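You operate a simulated robot arm through the tools that you are given. There is no shell and no other tool. Be economical: measure what you need, move in short steps, check, and stop when the job is done.

The job below is to be done with a simulated robot arm. You get a single attempt, and the scene is never put back.

## Task
Gauge foam panel E-40 and put it in the green-banded tray if it reads 45 mm, else the red-banded tray.
Fine: the Good and Hold trays on the outfeed table; lift the gauge foot back up before you take the panel out.

It is judged by the outcome, as a careful person would: the job done as asked, and still so three seconds after it is handed in. It fails if anything else is knocked over, pushed out of place, dropped, spilled or broken.

## Robot
A 7-joint arm with a two-finger parallel gripper on a trunk, on a base that drives. Base frame: it is fixed to the floor where the robot stands at the start and does not move with it; the origin is under the middle of the robot, x ahead of it, y to its left, z up. Units: mm, degrees, N and s.
With the tool pointing down near the work surface it reaches from about 380 to 880 mm from the robot's upright axis, wherever it stands. Its first joint turns from -166.0 to 166.0 degrees. Places, roughly: base of the thickness gauge [-1300, 700, 900]; gauge foot [-1300, 700, 1000]; green-banded good tray [500, 1100, 900]; red-banded hold tray [500, 1400, 900]. Payload 3.43 kg.
Tool frame: the origin (TCP) lies between the finger pads and is the grasp point; the fingertips stand 34 mm ahead of it; z points along the fingers, y is the line along which they close. Largest opening 128 mm; finger width 24, thickness 12; the body of the gripper, 48 by 130 mm, starts 96 mm behind the TCP.
Orientation is that of the tool frame in the base frame, as a unit quaternion [w, x, y, z]. With the fingers straight down and closing along the base's y, the tool's x points along the base's -x, its y along +y and its z along -z.

## Interface
- The arm moves only by the tool arm_command. Its argument "rows" is a list of rows, each an object of numbers (a shift or turn left out is 0, a gripper value left out holds the last): "tx", "ty", "tz": the shift along the tool's x, y, z in mm; "rx", "ry", "rz": the turn, a rotation vector about the tool's x, y, z in degrees; "jaw": the finger opening in mm, from 0 to 128. In form: [{"tx": .., "ty": .., "tz": .., "rx": .., "ry": .., "rz": .., "jaw": ..}, ...]. A call has 1 to 8 rows; each row is the pose to reach, as a shift and turn from the pose commanded when the call began, along the tool's axes at that moment. Rows are played at 5 a second. More than 50 mm and 8.6 degrees between two rows, or a gripper value outside its range, and nothing of the call is played. Where a pose cannot be reached the arm comes as near as it can. A force on the tool above 90 N (or 10 N above the force at the start of the call, whichever is more), or a blocked arm, ends the call early, and 0.2 s more pass. Each finger travels about 153 mm/s and halts on what it meets, pressing with about 41 N; the grip force reading is that of the motor and also rises with nothing between the fingers. The clock runs only during rows and for 0.2 s after the last one: add rows that repeat a pose to give the fingers time. The reply holds the time, the measured pose of the TCP, the force on the tool along the base axes, the opening and the grip force, in the units named above and with some noise, with the torque about the TCP (base axes, N m) and any sound that the robot's microphone picked up.
- Cameras (640 x 400 px; columns grow to the right, rows downward): "scene" is now at [156.5, 47.1, 1538.4]; the picture's right is [0.66, -0.75, 0.00], its down [-0.64, -0.57, -0.52] and it looks along [0.39, 0.34, -0.85] (base axes); focal length 294 px, centre (320, 200). "wrist" rides on the gripper at [76, -11, -160] in the tool frame; the picture's right is [0.15, 0.99, 0.00], its down [-0.88, 0.13, -0.46] and it looks along [-0.45, 0.07, 0.89] (tool axes); focal length 234 px, centre (320, 200). There is no depth. A picture from a camera that has moved, and an enlarged one, comes with that camera's place and axes in the base frame and with its lens.
- grab_frame(camera): a new picture of that camera. No time passes.
- steer(legs): drives the robot by 1 to 6 legs, each [ahead, turn to the left] in mm and degrees, along the robot's own axes; the way and the turn of a leg run together, so that a leg with both is an arc; at most 1500 mm and 180 degrees a leg. The arm and the cameras ride along, it lands a little off, and it stops where it bumps. It gives what a move gives.
- turn_head(pan, tilt): turns the head with the scene camera to pan (to the left, within 132 degrees either way) and tilt (down, from -29 to 69), counted from straight ahead of the robot. It gives what a move gives.
- enlarge(camera, box): a new picture of the part [left, top, right, bottom] of that camera's present view, enlarged. No time passes.
- close_job(): hands the job in; it is judged then, once.

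Go step by step. Nothing tells you exact positions but the pictures and the camera data: compare them with the known pose of the tool, close in by small moves and look again before you grip or let go. The budget is 120 turns and 98 pictures, counting those below and the enlarged ones. Unless the task says otherwise, let go and move clear before handing in, and close with one line.

The tools are called after "Request:" by a JSON object that holds its "op" and its "data". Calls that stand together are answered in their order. arm_command: Moves the arm, as the interface text tells. Its arguments: {"type":"object","properties":{"rows":{"type":"array","items":{"type":"object","properties":{"tx":{"type":"number"},"ty":{"type":"number"},"tz":{"type":"number"},"rx":{"type":"number"},"ry":{"type":"number"},"rz":{"type":"number"},"jaw":{"type":"number"}}}}},"required":["rows"]} The other tools are called the same way: steer (legs) drives the base; turn_head (pan, tilt) turns the head that bears the scene camera; grab_frame (camera) takes a picture; enlarge (camera, box) takes an enlarged picture of a part of a camera's view; close_job () hands the job in.

At the start:

```text
clock: 0.0
position: [206.4, 425.3, 1204.1]
tool_rot: [0.0, -0.003, 1.0, 0.0]
force: [-0.4, -0.2, 0.8]
torque: [-0.04, -0.07, -0.01]
finger_gap: 127.9
gripper_force: 0.1
robot x, y, heading: [-2.9, -3.0, 0.1]
head pan, tilt: [41.6, 58.8]
```

scene: 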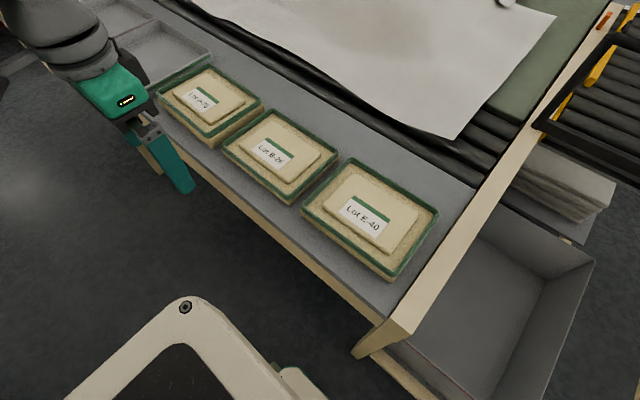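
wrist: 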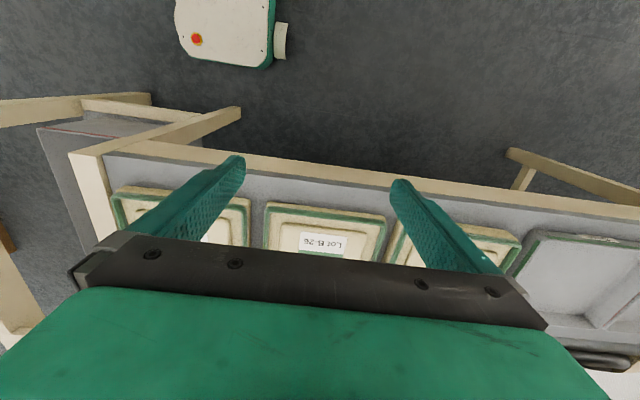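

I see three labelled foam panels on the table ahead, with E-40 nearest the right end. I'll look closer at it, then look around for the trays and the gauge.

Request:
{"op": "enlarge", "data": {"camera": "scene", "box": [280, 140, 460, 290]}}

Request:
{"op": "turn_head", "data": {"pan": 75, "tilt": 35}}

Request:
{"op": "grab_frame", "data": {"camera": "scene"}}

Request:
{"op": "turn_head", "data": {"pan": 130, "tilt": 25}}

Request:
{"op": "grab_frame", "data": {"camera": "scene"}}

```text
2.67 times, centred on (370, 215) of scene
camera zoom: at [156.5, 47.1, 1538.4], right [0.66, -0.75, 0.0], down [-0.64, -0.57, -0.52], along [0.39, 0.34, -0.85], focal length 784 px, centre (187, 160)
```

zoom: 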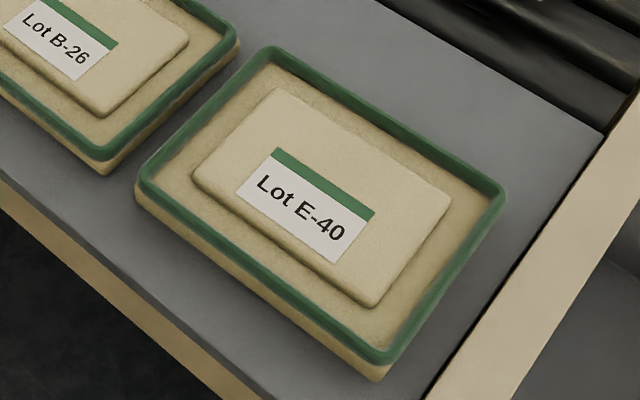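

```text
clock: 1.0
position: [206.1, 423.9, 1202.8]
tool_rot: [0.0, -0.002, 1.0, 0.0]
force: [0.2, -0.3, 0.1]
torque: [-0.03, 0.0, -0.02]
finger_gap: 128.2
gripper_force: 0.0
robot x, y, heading: [-0.2, -4.5, 0.3]
head pan, tilt: [75.0, 35.0]
```

```text
94 pictures are left
camera scene: at [128.5, 87.0, 1571.2], right [0.97, -0.26, 0.0], down [-0.15, -0.55, -0.82], along [0.21, 0.79, -0.57], focal length 294 px, centre (320, 200)
```

scene: 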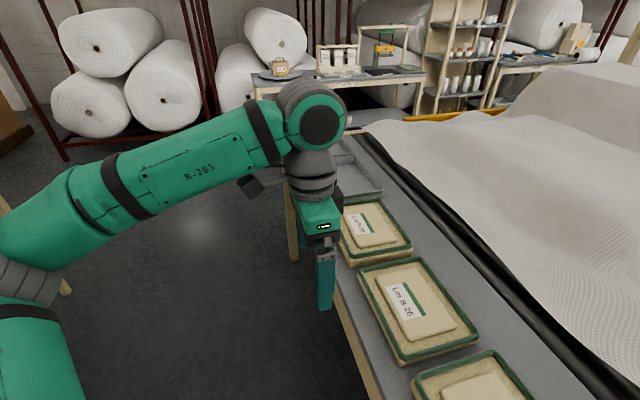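

```text
clock: 2.2
position: [206.6, 425.1, 1202.7]
tool_rot: [0.0, -0.002, 1.0, 0.0]
force: [1.4, 0.5, -0.2]
torque: [-0.02, 0.01, -0.02]
finger_gap: 128.0
gripper_force: 0.0
robot x, y, heading: [-3.0, -0.3, -0.0]
head pan, tilt: [130.0, 25.0]
```

```text
93 pictures are left
camera scene: at [46.4, 72.6, 1587.0], right [0.77, 0.64, 0.0], down [0.27, -0.32, -0.91], along [-0.58, 0.69, -0.42], focal length 294 px, centre (320, 200)
```

scene: 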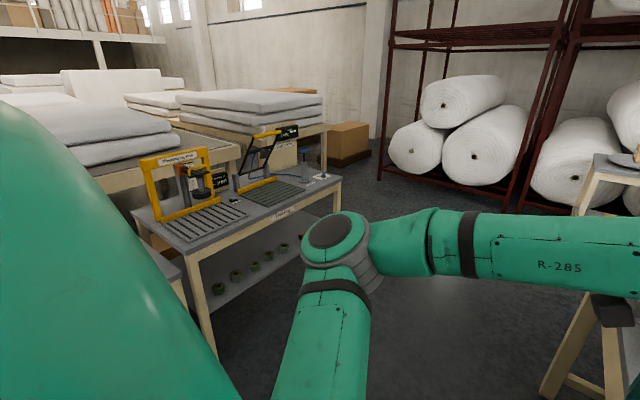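

The gauge table is behind-left, with two yellow-framed devices. I'll zoom in on those.

Request:
{"op": "enlarge", "data": {"camera": "scene", "box": [120, 110, 350, 254]}}

Request:
{"op": "turn_head", "data": {"pan": 62, "tilt": 50}}

Request:
{"op": "grab_frame", "data": {"camera": "scene"}}

```text
2.78 times, centred on (235, 182) of scene
camera zoom: at [46.4, 72.6, 1587.0], right [0.77, 0.64, 0.0], down [0.27, -0.32, -0.91], along [-0.58, 0.69, -0.42], focal length 816 px, centre (556, 250)
```

zoom: 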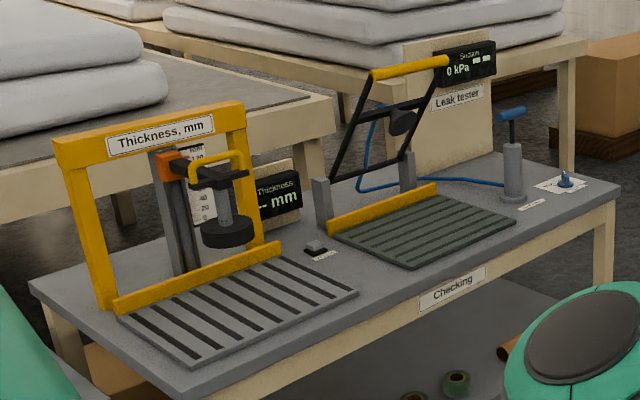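

```text
clock: 3.6
position: [206.4, 424.4, 1204.2]
tool_rot: [-0.001, -0.002, 1.0, 0.0]
force: [-1.0, 0.8, 0.9]
torque: [-0.01, 0.01, 0.01]
finger_gap: 127.9
gripper_force: 0.1
robot x, y, heading: [-1.7, 1.3, -0.1]
head pan, tilt: [62.0, 50.0]
```

```text
91 pictures are left
camera scene: at [141.7, 70.0, 1549.5], right [0.88, -0.47, 0.0], down [-0.36, -0.68, -0.64], along [0.3, 0.57, -0.77], focal length 294 px, centre (320, 200)
```

scene: 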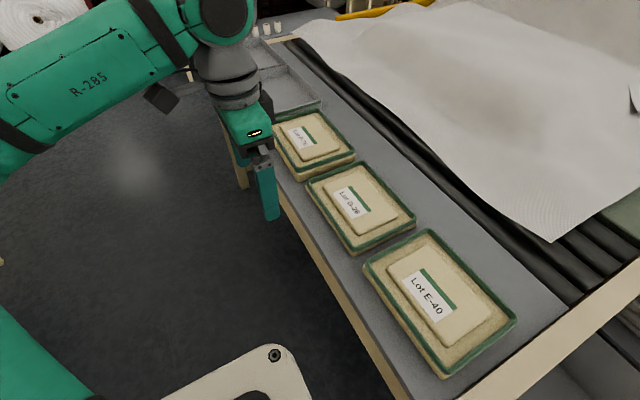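

I'll bring the wrist camera over E-40 for a closer look at how the panel is built.

Request:
{"op": "arm_command", "data": {"rows": [{"tx": -30, "ty": -35}, {"tx": -60, "ty": -70}, {"tx": -90, "ty": -105}, {"tx": -120, "ty": -140}, {"tx": -150, "ty": -175}, {"tx": -180, "ty": -210}, {"tx": -200, "ty": -243}, {"tx": -200, "ty": -243}]}}

Request:
{"op": "grab_frame", "data": {"camera": "wrist"}}

Request:
{"op": "grab_frame", "data": {"camera": "scene"}}

```text
clock: 5.4
position: [408.3, 182.0, 1203.3]
tool_rot: [0.0, -0.003, 1.0, 0.0]
force: [-0.5, 0.2, 0.0]
torque: [0.04, -0.02, -0.02]
finger_gap: 128.1
gripper_force: 0.0
robot x, y, heading: [-0.3, -1.8, -0.0]
head pan, tilt: [62.0, 50.0]
```

```text
90 pictures are left
camera wrist: at [333.2, 170.5, 1364.3], right [-0.15, 0.99, 0.0], down [0.88, 0.13, 0.46], along [0.45, 0.07, -0.89], focal length 234 px, centre (320, 200)
```

wrist: 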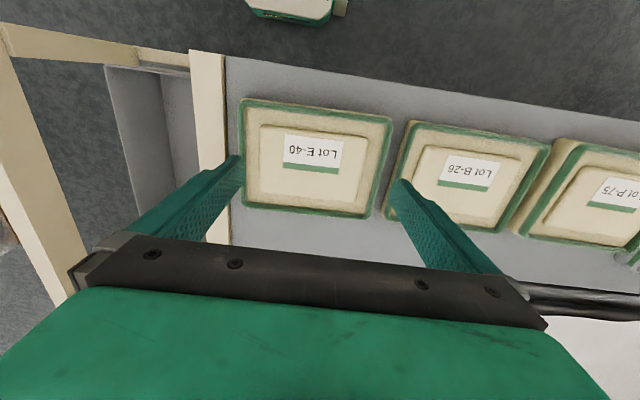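

```text
89 pictures are left
camera scene: at [141.8, 70.0, 1549.5], right [0.88, -0.47, 0.0], down [-0.36, -0.68, -0.64], along [0.3, 0.57, -0.77], focal length 294 px, centre (320, 200)
```

scene: 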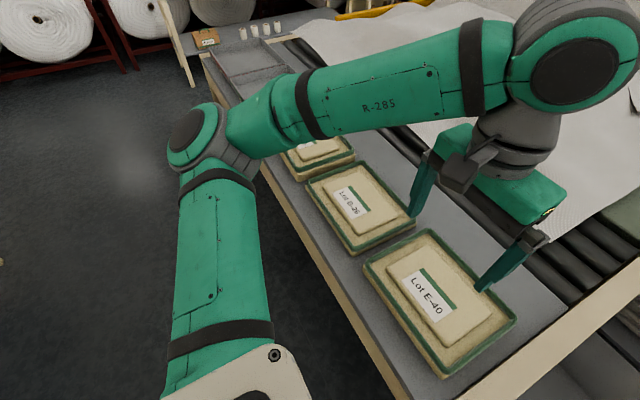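

I'll enlarge the wrist view to see whether the plateau is part of the panel or sits in a carrier.

Request:
{"op": "enlarge", "data": {"camera": "wrist", "box": [225, 85, 405, 235]}}

Request:
{"op": "enlarge", "data": {"camera": "scene", "box": [350, 210, 530, 390]}}

Request:
{"op": "enlarge", "data": {"camera": "scene", "box": [180, 10, 330, 120]}}

```text
2.67 times, centred on (315, 160) of wrist
camera zoom: at [333.2, 170.5, 1364.3], right [-0.15, 0.99, 0.0], down [0.88, 0.13, 0.46], along [0.45, 0.07, -0.89], focal length 624 px, centre (333, 307)
```

zoom: 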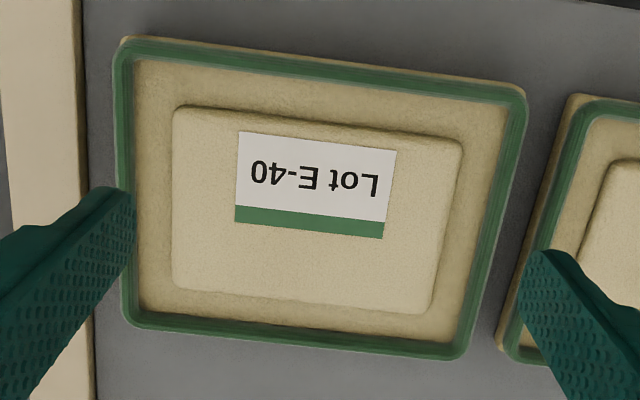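

```text
2.22 times, centred on (440, 300) of scene
camera zoom: at [141.8, 70.0, 1549.5], right [0.88, -0.47, 0.0], down [-0.36, -0.68, -0.64], along [0.3, 0.57, -0.77], focal length 653 px, centre (53, -22)
```

zoom: 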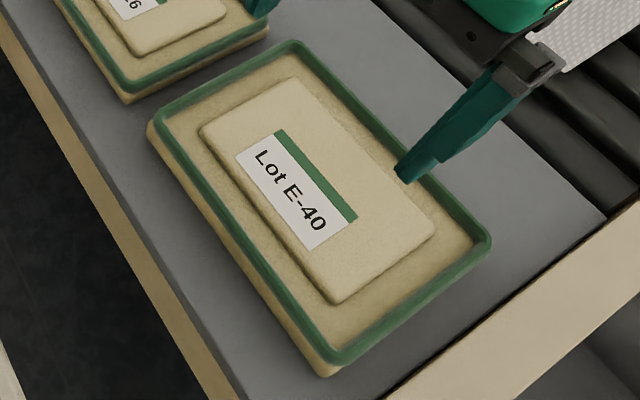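

```text
3.64 times, centred on (255, 65) of scene
camera zoom: at [141.8, 70.0, 1549.5], right [0.88, -0.47, 0.0], down [-0.36, -0.68, -0.64], along [0.3, 0.57, -0.77], focal length 1068 px, centre (556, 691)
```

zoom: 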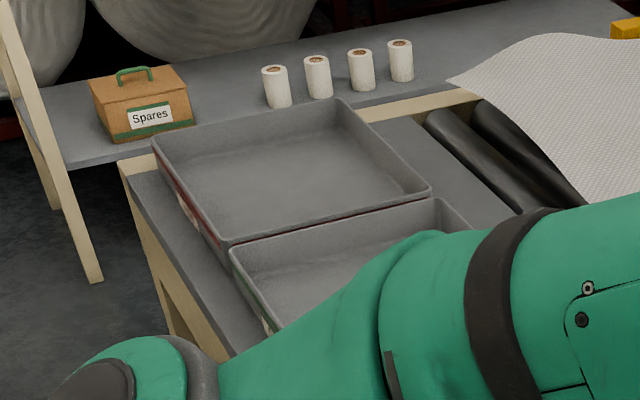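

The panel (about 120 × 180, top near z≈965, centre near [473, 176]) sits in a shallow green-rimmed foam cradle; the fingers must close along x. I'll rotate the tool by 90° and move over it.

Request:
{"op": "arm_command", "data": {"rows": [{"rz": -7.5, "tx": -10}, {"rz": -15, "tx": -20}, {"rz": -22.5, "tx": -30}, {"rz": -30, "tx": -40}, {"rz": -37.5, "tx": -50}, {"rz": -45, "tx": -60}, {"rz": -45, "tx": -65, "ty": -6}]}}

Request:
{"op": "arm_command", "data": {"rows": [{"rz": -7.5}, {"rz": -15}, {"rz": -22.5}, {"rz": -30}, {"rz": -37.5}, {"rz": -45}, {"rz": -45}]}}

Request:
{"op": "grab_frame", "data": {"camera": "wrist"}}

```text
clock: 7.0
position: [473.7, 177.2, 1204.5]
tool_rot: [0.0, -0.385, 0.923, 0.0]
force: [-1.0, 0.7, 0.1]
torque: [0.01, -0.05, -0.01]
finger_gap: 128.1
gripper_force: 0.0
robot x, y, heading: [-5.1, -1.5, 0.2]
head pan, tilt: [62.0, 50.0]
```

```text
clock: 8.6
position: [473.7, 175.9, 1203.9]
tool_rot: [0.0, 0.709, -0.705, 0.0]
force: [-0.4, -1.1, -1.0]
torque: [-0.02, 0.01, 0.03]
finger_gap: 127.9
gripper_force: 0.0
robot x, y, heading: [0.3, 0.8, -0.2]
head pan, tilt: [62.0, 50.0]
```

```text
85 pictures are left
camera wrist: at [483.5, 100.3, 1364.4], right [-0.99, -0.15, 0.0], down [-0.14, 0.88, 0.46], along [-0.07, 0.45, -0.89], focal length 234 px, centre (320, 200)
```

wrist: 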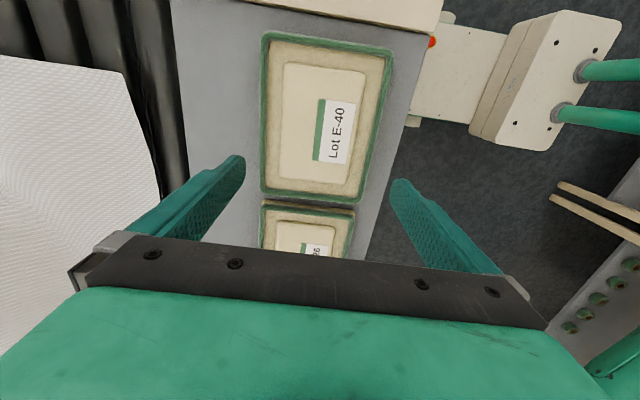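

Request:
{"op": "enlarge", "data": {"camera": "wrist", "box": [240, 20, 420, 220]}}

Request:
{"op": "turn_head", "data": {"pan": 15, "tilt": 60}}

Request:
{"op": "grab_frame", "data": {"camera": "scene"}}

```text
2.00 times, centred on (330, 120) of wrist
camera zoom: at [483.5, 100.3, 1364.4], right [-0.99, -0.15, 0.0], down [-0.14, 0.88, 0.46], along [-0.07, 0.45, -0.89], focal length 468 px, centre (300, 360)
```

zoom: 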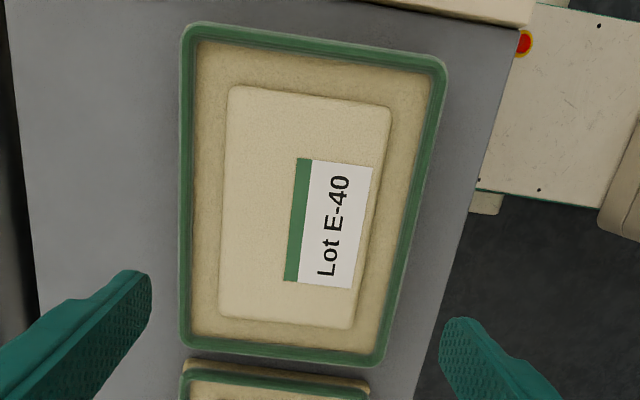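

```text
clock: 9.8
position: [471.9, 175.4, 1203.4]
tool_rot: [0.0, 0.709, -0.705, -0.001]
force: [-0.2, 0.3, -0.5]
torque: [-0.03, 0.03, 0.0]
finger_gap: 128.1
gripper_force: 0.0
robot x, y, heading: [-1.8, 0.7, 0.1]
head pan, tilt: [15.0, 60.0]
```

```text
83 pictures are left
camera scene: at [170.1, 19.2, 1536.9], right [0.26, -0.97, 0.0], down [-0.84, -0.22, -0.5], along [0.48, 0.13, -0.87], focal length 294 px, centre (320, 200)
```

scene: 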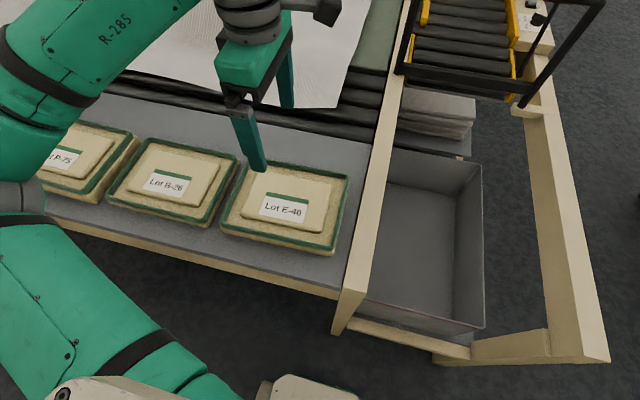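

Triangulation puts the panel top near z≈956, about 124 mm wide, yawed about 2.5° — tight in the 128 mm jaw. I'll align and descend part way to measure again.

Request:
{"op": "arm_command", "data": {"rows": [{"tz": 40, "ty": -1.7, "rz": -2.5}, {"tz": 80, "ty": -1.7, "rz": -2.5}, {"tz": 110, "ty": -1.7, "rz": -2.5}, {"tz": 110, "ty": -1.7, "rz": -2.5}, {"tz": 110, "ty": -1.7, "rz": -2.5}]}}

Request:
{"op": "grab_frame", "data": {"camera": "wrist"}}

Request:
{"op": "enlarge", "data": {"camera": "scene", "box": [210, 100, 370, 270]}}

```text
clock: 11.0
position: [474.5, 174.6, 1093.8]
tool_rot: [0.0, 0.724, -0.69, 0.0]
force: [-0.1, -0.3, 0.1]
torque: [0.0, 0.01, 0.02]
finger_gap: 127.8
gripper_force: 0.0
robot x, y, heading: [-0.5, 0.4, 0.2]
head pan, tilt: [15.0, 60.0]
```

```text
82 pictures are left
camera wrist: at [487.2, 98.7, 1253.5], right [-0.98, -0.19, 0.0], down [-0.17, 0.87, 0.46], along [-0.09, 0.45, -0.89], focal length 234 px, centre (320, 200)
```

wrist: 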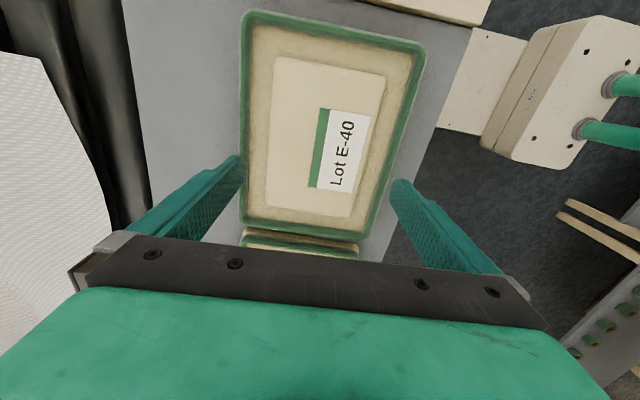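

```text
2.35 times, centred on (290, 185) of scene
camera zoom: at [170.1, 19.2, 1536.9], right [0.26, -0.97, 0.0], down [-0.84, -0.22, -0.5], along [0.48, 0.13, -0.87], focal length 691 px, centre (391, 235)
```

zoom: 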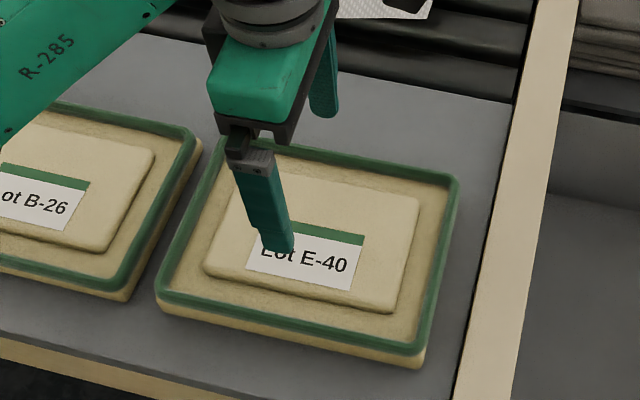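

Request:
{"op": "enlarge", "data": {"camera": "wrist", "box": [225, 0, 445, 240]}}

```text
1.67 times, centred on (335, 120) of wrist
camera zoom: at [487.2, 98.7, 1253.5], right [-0.98, -0.19, 0.0], down [-0.17, 0.87, 0.46], along [-0.09, 0.45, -0.89], focal length 390 px, centre (295, 333)
```

zoom: 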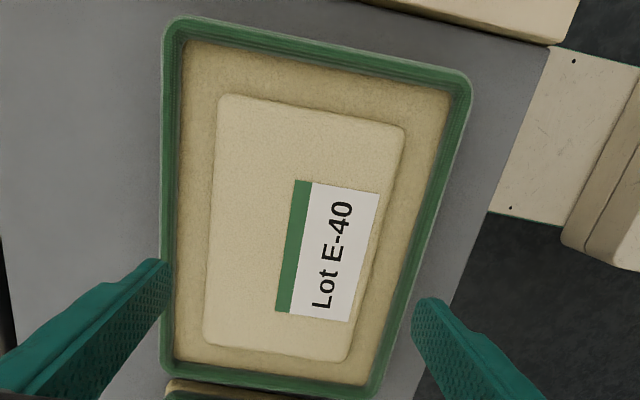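

Refined: panel centre [474, 177], top z≈963, width ≈122, yaw ≈2.4°. I'll descend so the fingertips hang just above the panel top and look again.

Request:
{"op": "arm_command", "data": {"rows": [{"tz": 40, "tx": -1}, {"tz": 75, "tx": -1}, {"tz": 75, "tx": -1}, {"tz": 75, "tx": -1}]}}

Request:
{"op": "grab_frame", "data": {"camera": "wrist"}}

Request:
{"op": "enlarge", "data": {"camera": "scene", "box": [210, 100, 370, 270]}}

```text
clock: 12.0
position: [474.2, 175.6, 1017.3]
tool_rot: [0.0, 0.724, -0.69, -0.001]
force: [-0.2, -0.2, -0.7]
torque: [-0.02, -0.03, 0.01]
finger_gap: 128.1
gripper_force: 0.1
robot x, y, heading: [0.5, -0.5, -0.2]
head pan, tilt: [15.0, 60.0]
```

```text
79 pictures are left
camera wrist: at [488.4, 99.8, 1177.6], right [-0.98, -0.19, 0.0], down [-0.17, 0.87, 0.46], along [-0.09, 0.45, -0.89], focal length 234 px, centre (320, 200)
```

wrist: 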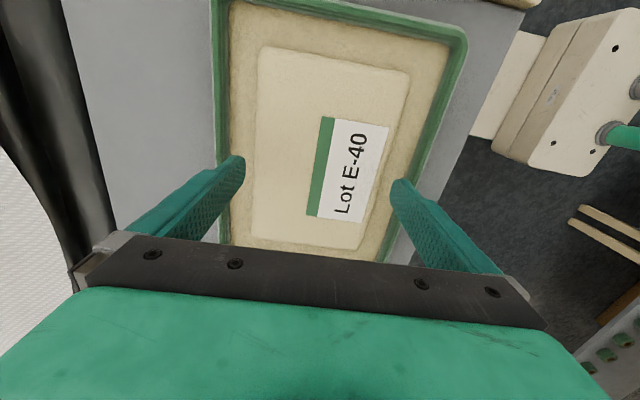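

```text
2.35 times, centred on (290, 185) of scene
camera zoom: at [170.1, 19.2, 1536.9], right [0.26, -0.97, 0.0], down [-0.84, -0.22, -0.5], along [0.48, 0.13, -0.87], focal length 691 px, centre (391, 235)
```

zoom: 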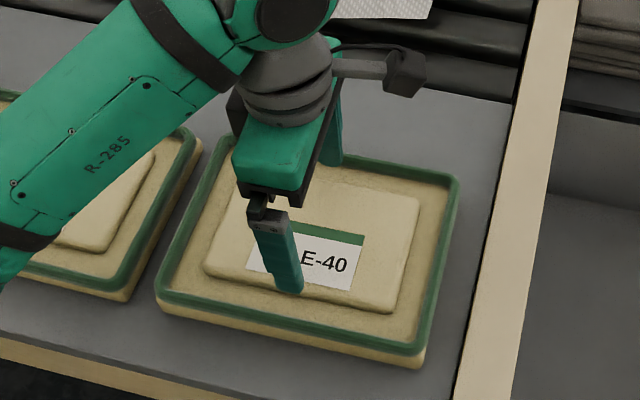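

Request:
{"op": "enlarge", "data": {"camera": "wrist", "box": [200, 100, 440, 250]}}

```text
2.67 times, centred on (320, 175) of wrist
camera zoom: at [488.4, 99.8, 1177.6], right [-0.98, -0.19, 0.0], down [-0.17, 0.87, 0.46], along [-0.09, 0.45, -0.89], focal length 624 px, centre (320, 267)
```

zoom: 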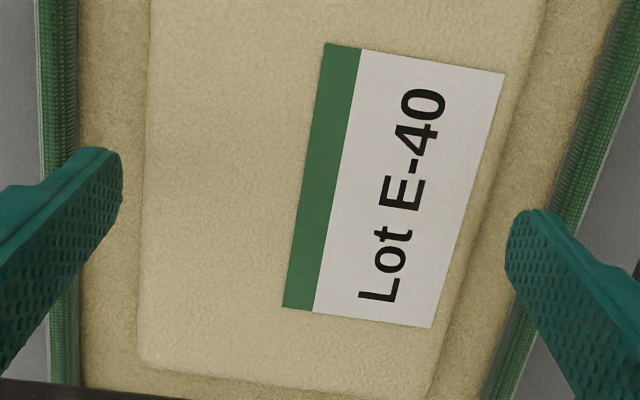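

Tips and edges look aligned within a millimetre or two. I'll nudge +0.7 mm in x and lower until the tips are nearly level with the panel top for a direct comparison.

Request:
{"op": "arm_command", "data": {"rows": [{"tz": 8, "ty": -0.7}, {"tz": 16, "ty": -0.7}, {"tz": 16, "ty": -0.7}, {"tz": 16, "ty": -0.7}]}}

Request:
{"op": "enlarge", "data": {"camera": "wrist", "box": [200, 100, 440, 250]}}

```text
clock: 13.0
position: [475.3, 175.9, 1001.6]
tool_rot: [0.0, 0.724, -0.69, 0.0]
force: [0.5, 0.2, 1.0]
torque: [-0.01, 0.04, -0.04]
finger_gap: 128.1
gripper_force: 0.1
robot x, y, heading: [-0.9, -2.9, 0.3]
head pan, tilt: [15.0, 60.0]
```

```text
2.67 times, centred on (320, 175) of wrist
camera zoom: at [488.7, 101.0, 1162.4], right [-0.98, -0.19, 0.0], down [-0.17, 0.87, 0.46], along [-0.09, 0.45, -0.89], focal length 624 px, centre (320, 267)
```

zoom: 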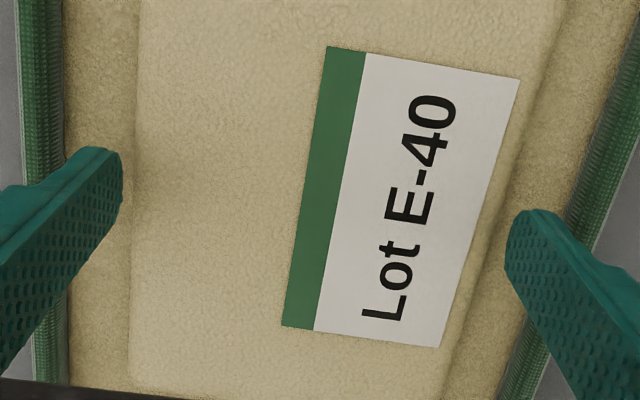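

Clearance looks about 4 mm on each side. I'll lower alongside the panel in small steps.

Request:
{"op": "arm_command", "data": {"rows": [{"tz": 5}, {"tz": 10}, {"tz": 14}, {"tz": 18}, {"tz": 18}]}}

Request:
{"op": "enlarge", "data": {"camera": "wrist", "box": [200, 100, 440, 250]}}

Request:
{"op": "enlarge", "data": {"camera": "scene", "box": [230, 120, 350, 250]}}

```text
clock: 14.2
position: [474.8, 178.7, 983.8]
tool_rot: [0.0, 0.725, -0.689, 0.0]
force: [6.4, -0.9, 31.8]
torque: [0.03, -0.1, -0.39]
finger_gap: 128.0
gripper_force: 0.1
robot x, y, heading: [0.2, 2.1, -0.0]
head pan, tilt: [15.0, 60.0]
```

```text
2.67 times, centred on (320, 175) of wrist
camera zoom: at [489.1, 102.5, 1145.1], right [-0.98, -0.2, 0.0], down [-0.18, 0.87, 0.46], along [-0.09, 0.45, -0.89], focal length 624 px, centre (320, 267)
```

zoom: 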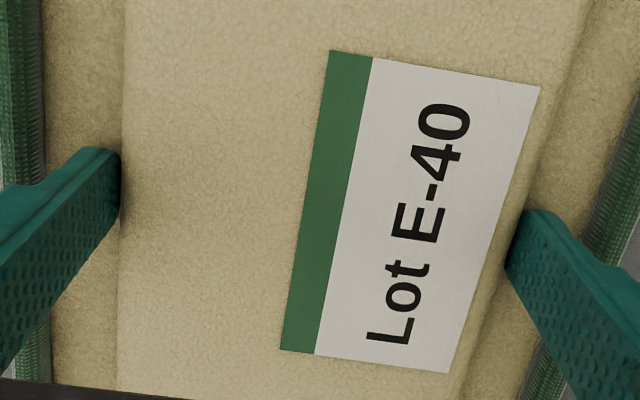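

```text
3.08 times, centred on (290, 185) of scene
camera zoom: at [169.7, 18.9, 1537.0], right [0.26, -0.97, 0.0], down [-0.84, -0.22, -0.5], along [0.48, 0.13, -0.87], focal length 904 px, centre (412, 246)
```

zoom: 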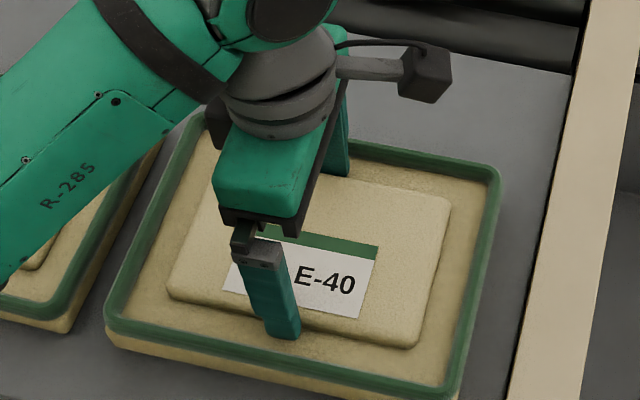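

Both tips now rest evenly on the ledge (about 13 mm below the top). I'll lift off 2 mm and close on the panel.

Request:
{"op": "arm_command", "data": {"rows": [{"tz": -2.5}, {"tz": -2.5, "jaw": 120}, {"tz": -2.5, "jaw": 105}, {"tz": -2.5, "jaw": 105}, {"tz": -2.5, "jaw": 105}]}}

Request:
{"op": "enlarge", "data": {"camera": "wrist", "box": [200, 50, 440, 250]}}

```text
clock: 15.4
position: [475.2, 177.9, 988.4]
tool_rot: [0.0, 0.724, -0.69, 0.0]
force: [0.8, 0.5, -1.3]
torque: [0.01, 0.02, 0.0]
finger_gap: 127.4
gripper_force: 41.3
robot x, y, heading: [-1.4, 2.7, -0.1]
head pan, tilt: [15.0, 60.0]
```

```text
2.00 times, centred on (320, 150) of wrist
camera zoom: at [489.0, 102.3, 1147.9], right [-0.98, -0.19, 0.0], down [-0.17, 0.87, 0.46], along [-0.09, 0.45, -0.89], focal length 468 px, centre (320, 300)
```

zoom: 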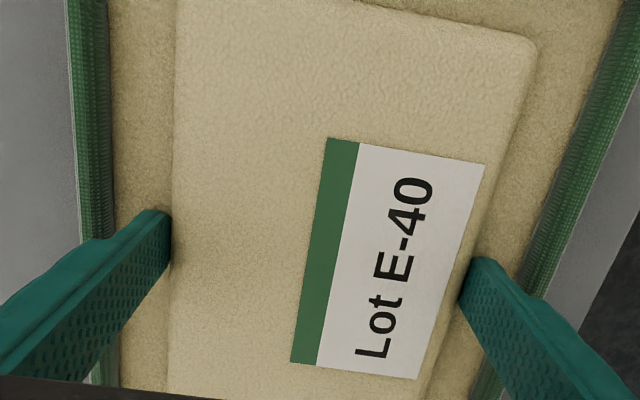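

The jaw stopped at 127.4 mm with full grip force, so it's holding. I'll test with a small lift.

Request:
{"op": "arm_command", "data": {"rows": [{"tz": -3, "jaw": 105}, {"tz": -7, "jaw": 105}, {"tz": -12, "jaw": 105}, {"tz": -18, "jaw": 105}, {"tz": -18, "jaw": 105}]}}

Request:
{"op": "grab_frame", "data": {"camera": "wrist"}}

Request:
{"op": "enlarge", "data": {"camera": "scene", "box": [210, 120, 370, 270]}}

```text
clock: 16.6
position: [475.0, 176.9, 1004.5]
tool_rot: [0.0, 0.724, -0.689, 0.001]
force: [0.9, -0.4, -0.8]
torque: [0.0, -0.01, -0.02]
finger_gap: 127.1
gripper_force: 41.2
robot x, y, heading: [-1.6, 4.7, -0.0]
head pan, tilt: [15.0, 60.0]
```

```text
72 pictures are left
camera wrist: at [488.8, 102.1, 1165.7], right [-0.98, -0.19, 0.0], down [-0.17, 0.87, 0.46], along [-0.09, 0.45, -0.89], focal length 234 px, centre (320, 200)
```

wrist: 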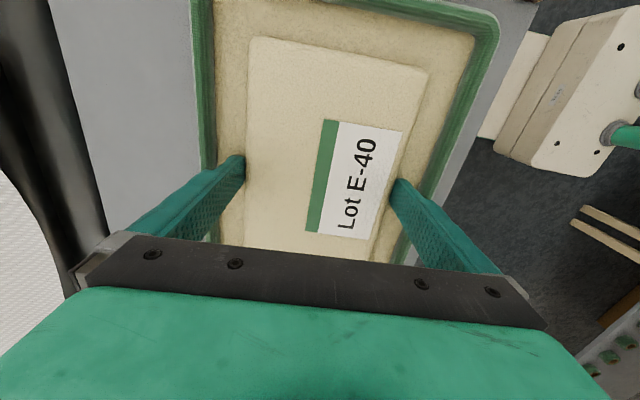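

```text
2.67 times, centred on (290, 195) of scene
camera zoom: at [170.1, 19.2, 1536.9], right [0.26, -0.97, 0.0], down [-0.84, -0.22, -0.5], along [0.48, 0.13, -0.87], focal length 784 px, centre (400, 213)
```

zoom: 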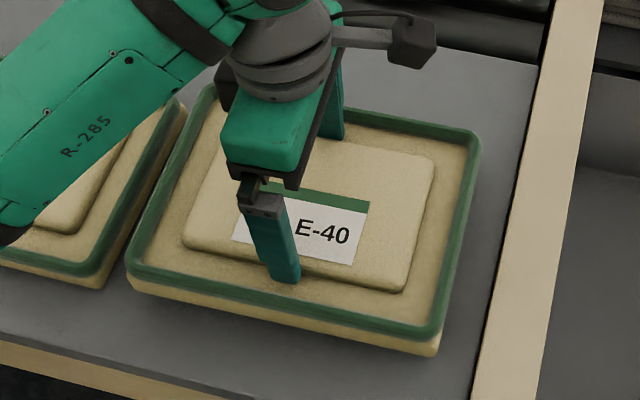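

The whole rimmed piece came up, so it is the panel, gripped by its crown. To keep the gripper clear of the gauge foot I'll set it back down and regrip it nearer its right end.

Request:
{"op": "arm_command", "data": {"rows": [{"tz": 6}, {"tz": 12}, {"tz": 17}, {"tz": 18.5}, {"tz": 18.5, "jaw": 128}, {"tz": 18.5, "jaw": 128}, {"tz": 5, "jaw": 128}, {"tz": -15, "jaw": 128}]}}

Request:
{"op": "arm_command", "data": {"rows": [{"tx": 36}, {"tx": 70}, {"tx": 70}, {"tx": 70}]}}

Request:
{"op": "grab_frame", "data": {"camera": "wrist"}}

Request:
{"op": "grab_frame", "data": {"camera": "scene"}}

```text
clock: 18.4
position: [475.7, 177.0, 1019.7]
tool_rot: [0.0, 0.724, -0.69, 0.0]
force: [0.9, 0.7, -1.0]
torque: [0.0, 0.02, -0.02]
finger_gap: 128.1
gripper_force: 0.0
robot x, y, heading: [1.2, -2.1, -0.1]
head pan, tilt: [15.0, 60.0]
```

```text
clock: 19.4
position: [479.1, 109.3, 1019.2]
tool_rot: [0.0, 0.724, -0.69, 0.0]
force: [-0.1, 0.2, -0.4]
torque: [0.0, 0.01, -0.01]
finger_gap: 128.0
gripper_force: 0.1
robot x, y, heading: [2.0, -3.3, -0.1]
head pan, tilt: [15.0, 60.0]
```

```text
70 pictures are left
camera wrist: at [492.7, 32.4, 1180.1], right [-0.98, -0.19, 0.0], down [-0.17, 0.87, 0.46], along [-0.09, 0.45, -0.89], focal length 234 px, centre (320, 200)
```

wrist: 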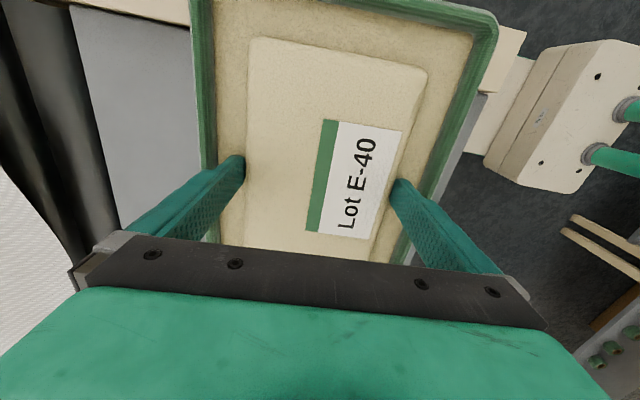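

```text
69 pictures are left
camera scene: at [170.1, 19.2, 1536.9], right [0.26, -0.97, 0.0], down [-0.84, -0.22, -0.5], along [0.48, 0.13, -0.87], focal length 294 px, centre (320, 200)
```

scene: 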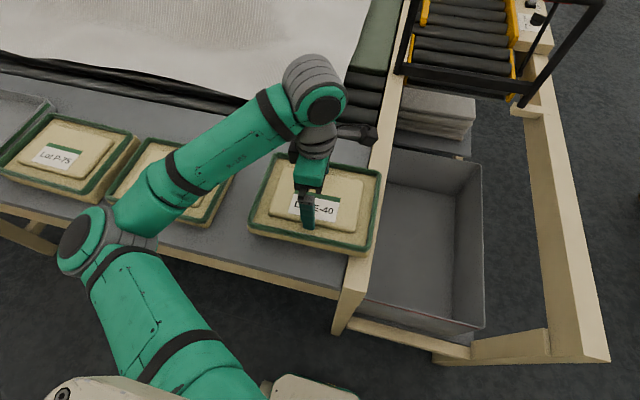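

The panel has stayed wedged between the fully opened fingers (crown is as wide as the jaw), so it moved along. I'll carry it back over its spot and set it down gently, watching force.

Request:
{"op": "arm_command", "data": {"rows": [{"tx": -35}, {"tx": -70}, {"tx": -70}, {"tx": -70, "tz": 15}, {"tx": -70, "tz": 26}, {"tx": -70, "tz": 32}, {"tx": -70, "tz": 34}, {"tx": -70, "tz": 34}]}}

Request:
{"op": "enlarge", "data": {"camera": "wrist", "box": [200, 100, 440, 250]}}

Request:
{"op": "enlarge", "data": {"camera": "scene", "box": [210, 120, 370, 270]}}

```text
clock: 21.2
position: [476.1, 176.7, 987.2]
tool_rot: [0.001, 0.725, -0.689, 0.0]
force: [0.2, 0.4, -0.5]
torque: [-0.04, 0.01, 0.0]
finger_gap: 127.7
gripper_force: 0.0
robot x, y, heading: [2.9, -0.5, 0.0]
head pan, tilt: [15.0, 60.0]
```

```text
2.67 times, centred on (320, 175) of wrist
camera zoom: at [489.7, 101.9, 1146.6], right [-0.98, -0.19, 0.0], down [-0.17, 0.87, 0.46], along [-0.09, 0.45, -0.89], focal length 624 px, centre (320, 267)
```

zoom: 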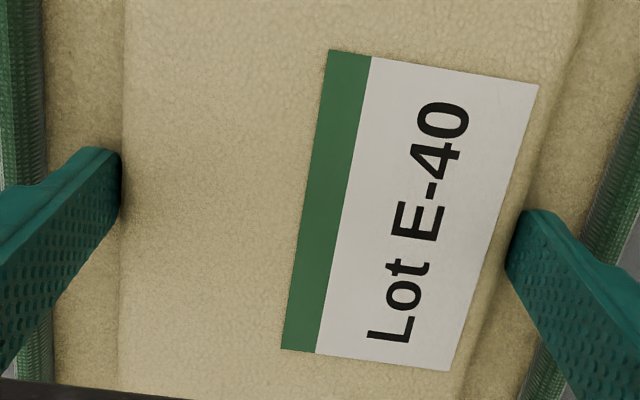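

```text
2.67 times, centred on (290, 195) of scene
camera zoom: at [170.1, 19.2, 1536.9], right [0.26, -0.97, 0.0], down [-0.84, -0.22, -0.5], along [0.48, 0.13, -0.87], focal length 784 px, centre (400, 213)
```

zoom: 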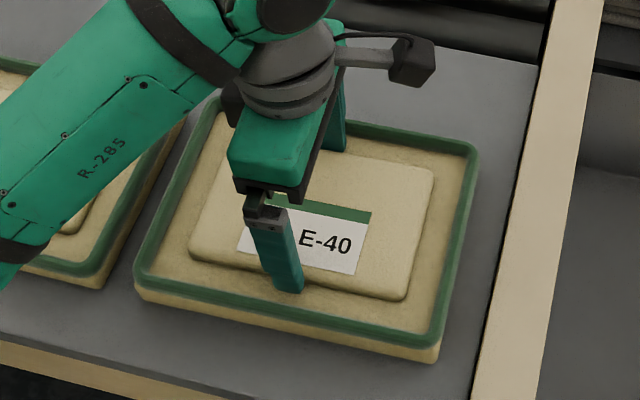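

I'll seat it on the table and rock the fingers about the closing axis while easing up, so they slip out of the crown.

Request:
{"op": "arm_command", "data": {"rows": [{"tz": 1.5}, {"ry": 8, "tx": -4.7, "tz": 0.8}, {"tz": -0.5}, {"ry": -8, "tx": 4.7, "tz": -1.2}, {"tz": -2.5}, {"ry": 8, "tx": -4.7, "tz": -3.2}, {"tz": -5}, {"tz": -8}]}}

Request:
{"op": "enlarge", "data": {"camera": "wrist", "box": [200, 100, 440, 250]}}

```text
clock: 23.0
position: [475.4, 177.3, 993.8]
tool_rot: [0.001, 0.725, -0.689, 0.0]
force: [-0.3, 0.2, 0.0]
torque: [0.02, -0.01, 0.01]
finger_gap: 128.0
gripper_force: 0.0
robot x, y, heading: [2.9, -1.8, 0.1]
head pan, tilt: [15.0, 60.0]
```

```text
2.67 times, centred on (320, 175) of wrist
camera zoom: at [489.3, 102.6, 1154.5], right [-0.98, -0.19, 0.0], down [-0.17, 0.87, 0.46], along [-0.09, 0.45, -0.89], focal length 624 px, centre (320, 267)
```

zoom: 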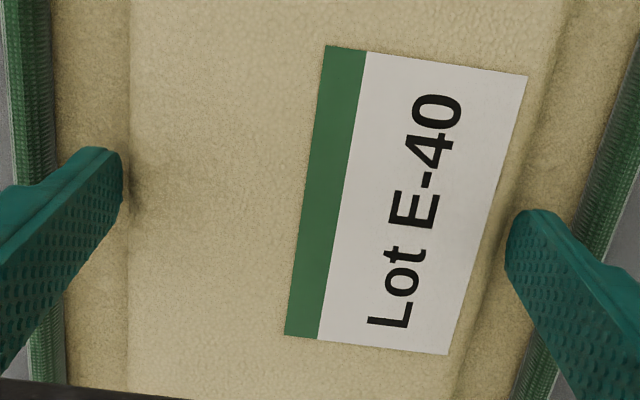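

The fingers are free and the panel is back in place. Next I'll rise, turn the tool back and move over the panel's right-end rim to pinch that instead, leaving the crown clear for the gauge foot.

Request:
{"op": "arm_command", "data": {"rows": [{"tz": -10}, {"tz": -40}, {"tz": -80}, {"tz": -80, "tx": 30}, {"tz": -80, "tx": 60}, {"tz": -80, "tx": 90}, {"tz": -80, "tx": 119}, {"tz": -80, "tx": 119}]}}

Request:
{"op": "arm_command", "data": {"rows": [{"rz": 7.5}, {"rz": 15}, {"rz": 22.5}, {"rz": 30}, {"rz": 37.5}, {"rz": 45}]}}

Request:
{"op": "arm_command", "data": {"rows": [{"rz": 7.5}, {"rz": 15}, {"rz": 22.5}, {"rz": 30}, {"rz": 37.5, "jaw": 60}, {"rz": 45}, {"rz": 45}, {"rz": 45}]}}

Request:
{"op": "grab_frame", "data": {"camera": "wrist"}}

Request:
{"op": "grab_frame", "data": {"camera": "scene"}}

```text
clock: 24.8
position: [479.6, 56.7, 1075.0]
tool_rot: [0.0, 0.724, -0.689, 0.0]
force: [0.1, -0.3, -0.2]
torque: [0.01, 0.0, 0.03]
finger_gap: 127.9
gripper_force: 0.2
robot x, y, heading: [4.2, -1.1, 0.3]
head pan, tilt: [15.0, 60.0]
```

```text
clock: 26.2
position: [481.6, 58.3, 1073.5]
tool_rot: [0.0, -0.403, 0.915, 0.0]
force: [-0.6, -0.2, 0.6]
torque: [-0.02, 0.0, 0.01]
finger_gap: 127.9
gripper_force: 0.0
robot x, y, heading: [1.5, 0.6, -0.2]
head pan, tilt: [15.0, 60.0]
```

```text
clock: 28.0
position: [481.7, 59.3, 1073.6]
tool_rot: [0.0, -0.024, 1.0, 0.0]
force: [0.1, -0.2, 0.3]
torque: [0.06, -0.01, 0.01]
finger_gap: 60.2
gripper_force: 0.1
robot x, y, heading: [-0.7, -1.9, -0.0]
head pan, tilt: [15.0, 60.0]
```

```text
65 pictures are left
camera wrist: at [405.0, 43.8, 1234.5], right [-0.19, 0.98, 0.0], down [0.87, 0.17, 0.46], along [0.45, 0.09, -0.89], focal length 234 px, centre (320, 200)
```

wrist: 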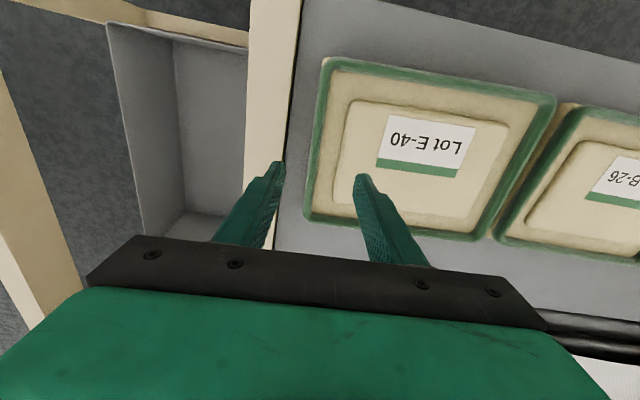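

```text
64 pictures are left
camera scene: at [170.1, 19.2, 1536.9], right [0.26, -0.97, 0.0], down [-0.84, -0.22, -0.5], along [0.48, 0.13, -0.87], focal length 294 px, centre (320, 200)
```

scene: 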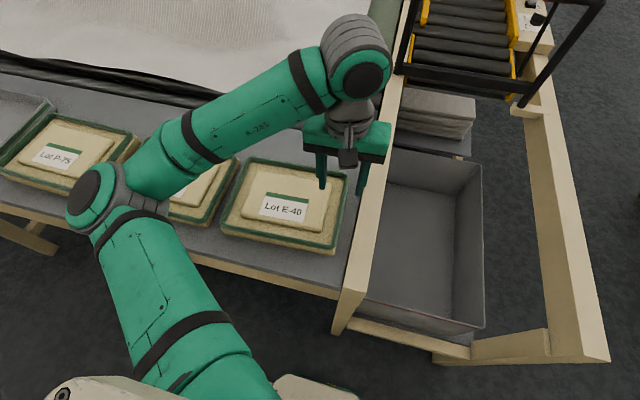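

Request:
{"op": "arm_command", "data": {"rows": [{"tz": 30, "jaw": 26}, {"tz": 60, "jaw": 26}, {"tz": 60, "jaw": 26}, {"tz": 60, "jaw": 26}]}}

Request:
{"op": "enlarge", "data": {"camera": "wrist", "box": [200, 60, 440, 240]}}

Request:
{"op": "enlarge", "data": {"camera": "scene", "box": [240, 120, 420, 270]}}

```text
clock: 29.0
position: [480.4, 59.8, 1014.5]
tool_rot: [0.0, -0.024, 1.0, 0.0]
force: [-0.6, 0.6, 0.7]
torque: [-0.02, 0.0, 0.0]
finger_gap: 26.0
gripper_force: 0.0
robot x, y, heading: [0.6, 1.8, -0.1]
head pan, tilt: [15.0, 60.0]
```

```text
2.22 times, centred on (320, 150) of wrist
camera zoom: at [404.5, 44.5, 1174.7], right [-0.19, 0.98, 0.0], down [0.87, 0.17, 0.46], along [0.45, 0.09, -0.89], focal length 520 px, centre (320, 311)
```

zoom: 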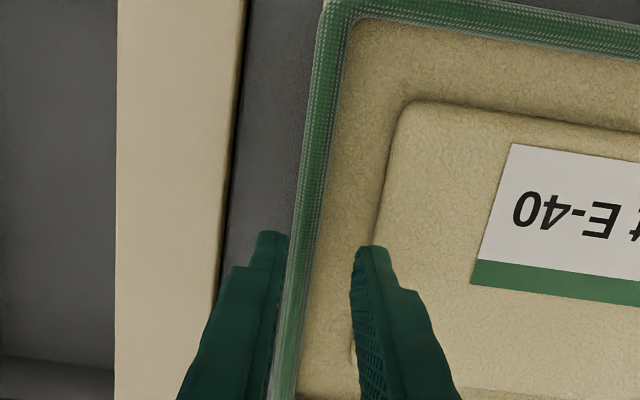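

```text
2.67 times, centred on (330, 195) of scene
camera zoom: at [170.1, 19.2, 1536.9], right [0.26, -0.97, 0.0], down [-0.84, -0.22, -0.5], along [0.48, 0.13, -0.87], focal length 784 px, centre (293, 213)
```

zoom: 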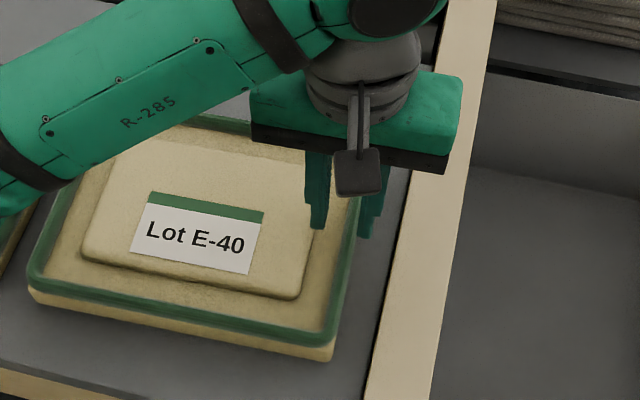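

Rim centreline is at y≈53, 13 mm thick; I'll shift −6.5 mm in y and lower toward the ledge.

Request:
{"op": "arm_command", "data": {"rows": [{"ty": -6.5}, {"ty": -6.5, "tz": 10}, {"ty": -6.5, "tz": 18}, {"ty": -6.5, "tz": 18}]}}

Request:
{"op": "enlarge", "data": {"camera": "wrist", "box": [240, 110, 400, 230]}}

Request:
{"op": "enlarge", "data": {"camera": "scene", "box": [280, 140, 380, 240]}}

```text
clock: 30.0
position: [482.4, 51.5, 995.3]
tool_rot: [0.0, -0.025, 1.0, -0.001]
force: [-0.5, 0.5, -0.3]
torque: [0.01, -0.01, -0.01]
finger_gap: 26.3
gripper_force: 0.1
robot x, y, heading: [-2.8, 2.0, 0.2]
head pan, tilt: [15.0, 60.0]
```

```text
3.33 times, centred on (320, 170) of wrist
camera zoom: at [405.5, 36.6, 1156.0], right [-0.19, 0.98, 0.0], down [0.87, 0.17, 0.46], along [0.45, 0.09, -0.89], focal length 781 px, centre (320, 300)
```

zoom: 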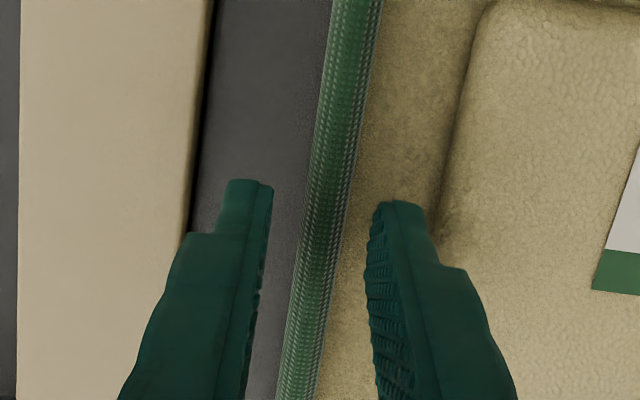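

```text
4.00 times, centred on (330, 190) of scene
camera zoom: at [170.1, 19.2, 1536.9], right [0.26, -0.97, 0.0], down [-0.84, -0.22, -0.5], along [0.48, 0.13, -0.87], focal length 1175 px, centre (280, 240)
```

zoom: 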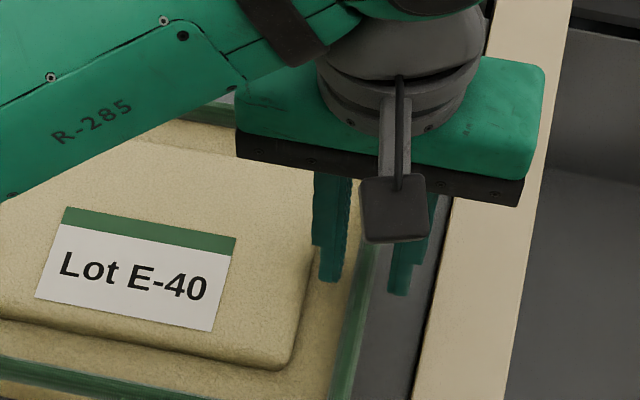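

Nicely straddling the rim. Lowering further toward the ledge.

Request:
{"op": "arm_command", "data": {"rows": [{"tz": 4}, {"tz": 8}, {"tz": 11}, {"tz": 11}]}}

Request:
{"op": "enlarge", "data": {"camera": "wrist", "box": [240, 110, 400, 230]}}

```text
clock: 31.0
position: [481.7, 51.9, 985.8]
tool_rot: [0.001, -0.024, 1.0, 0.0]
force: [-0.9, -1.1, 0.2]
torque: [-0.01, -0.01, 0.03]
finger_gap: 25.9
gripper_force: 0.1
robot x, y, heading: [0.2, -1.0, -0.4]
head pan, tilt: [15.0, 60.0]
```

```text
3.33 times, centred on (320, 170) of wrist
camera zoom: at [405.0, 36.9, 1145.9], right [-0.19, 0.98, 0.0], down [0.87, 0.17, 0.46], along [0.45, 0.09, -0.89], focal length 781 px, centre (320, 300)
```

zoom: 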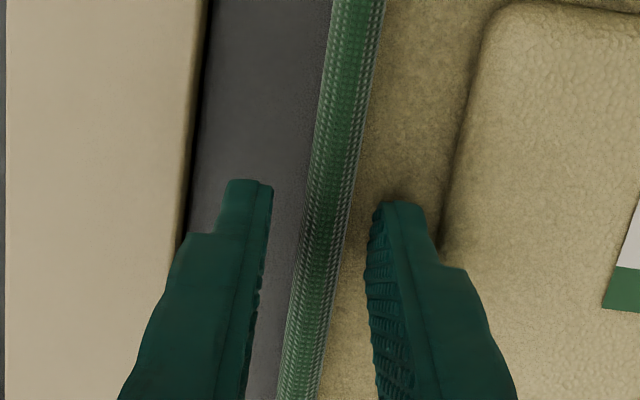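

No contact yet; continuing down gently until the inner tip touches the ledge.

Request:
{"op": "arm_command", "data": {"rows": [{"tz": 3}, {"tz": 6}, {"tz": 8}, {"tz": 8}]}}

Request:
{"op": "enlarge", "data": {"camera": "wrist", "box": [240, 110, 400, 230]}}

```text
clock: 31.6
position: [481.0, 53.2, 984.9]
tool_rot: [0.006, -0.023, 1.0, 0.0]
force: [-9.7, -3.4, 28.5]
torque: [0.37, 0.51, 0.09]
finger_gap: 24.3
gripper_force: 0.2
robot x, y, heading: [-2.9, -2.1, -0.1]
head pan, tilt: [15.0, 60.0]
stopped in row 3: the force on the tool passed its limit at 100 N (the readings are from after the stop); the commanded pose is now the measured one
```

```text
3.33 times, centred on (320, 170) of wrist
camera zoom: at [403.8, 37.7, 1144.0], right [-0.19, 0.98, 0.0], down [0.87, 0.17, 0.46], along [0.46, 0.09, -0.89], focal length 781 px, centre (320, 300)
```

zoom: 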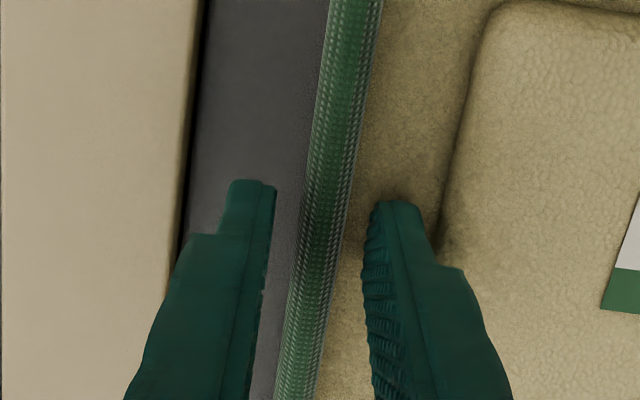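

Touched the ledge (tips at z≈950). Raise 3 mm and close on the rim.

Request:
{"op": "arm_command", "data": {"rows": [{"tz": -3}, {"tz": -3}, {"tz": -3, "jaw": 15}, {"tz": -3, "jaw": 4}, {"tz": -3, "jaw": 4}, {"tz": -3, "jaw": 4}]}}

Request:
{"op": "enlarge", "data": {"camera": "wrist", "box": [240, 110, 400, 230]}}

```text
clock: 33.0
position: [482.1, 52.4, 985.6]
tool_rot: [0.005, -0.025, 1.0, 0.0]
force: [-0.7, 0.3, -0.2]
torque: [-0.02, 0.01, 0.05]
finger_gap: 10.8
gripper_force: 41.0
robot x, y, heading: [0.3, 1.5, -0.2]
head pan, tilt: [15.0, 60.0]
```

```text
3.33 times, centred on (320, 170) of wrist
camera zoom: at [404.8, 37.5, 1146.2], right [-0.19, 0.98, 0.0], down [0.87, 0.17, 0.46], along [0.45, 0.09, -0.89], focal length 781 px, centre (320, 300)
```

zoom: 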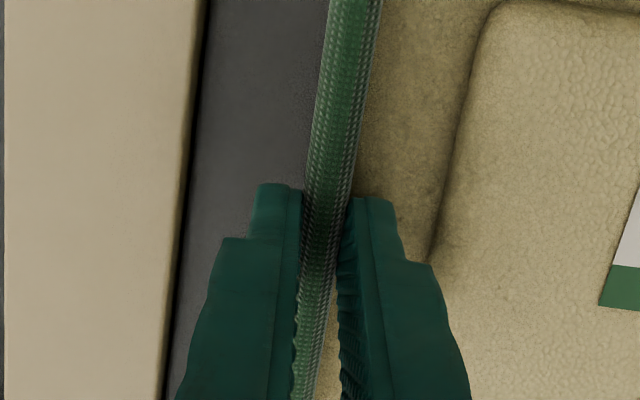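

Firm on the rim at 10.8 mm. Test lift by 30 mm.

Request:
{"op": "arm_command", "data": {"rows": [{"tz": -4}, {"tz": -10}, {"tz": -18}, {"tz": -30}, {"tz": -30}, {"tz": -30}]}}

Request:
{"op": "grab_frame", "data": {"camera": "wrist"}}

Request:
{"op": "grab_frame", "data": {"camera": "scene"}}

```text
clock: 34.4
position: [481.3, 53.2, 1014.0]
tool_rot: [0.005, -0.024, 1.0, 0.0]
force: [0.1, 0.5, -1.3]
torque: [-0.07, -0.03, -0.01]
finger_gap: 10.8
gripper_force: 40.9
robot x, y, heading: [-0.8, 1.3, 0.1]
head pan, tilt: [15.0, 60.0]
```

```text
56 pictures are left
camera wrist: at [404.4, 37.6, 1174.9], right [-0.19, 0.98, 0.0], down [0.87, 0.17, 0.46], along [0.45, 0.09, -0.89], focal length 234 px, centre (320, 200)
```

wrist: 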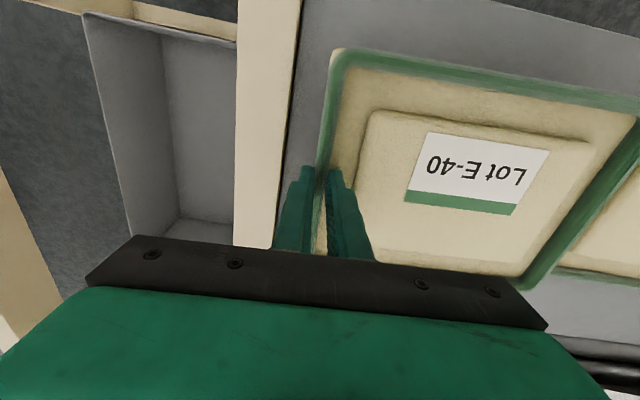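

```text
55 pictures are left
camera scene: at [170.1, 19.1, 1536.9], right [0.26, -0.97, 0.0], down [-0.84, -0.22, -0.5], along [0.48, 0.13, -0.87], focal length 294 px, centre (320, 200)
```

scene: 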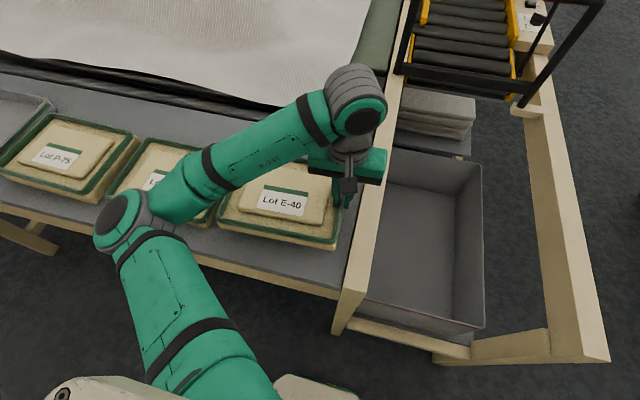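

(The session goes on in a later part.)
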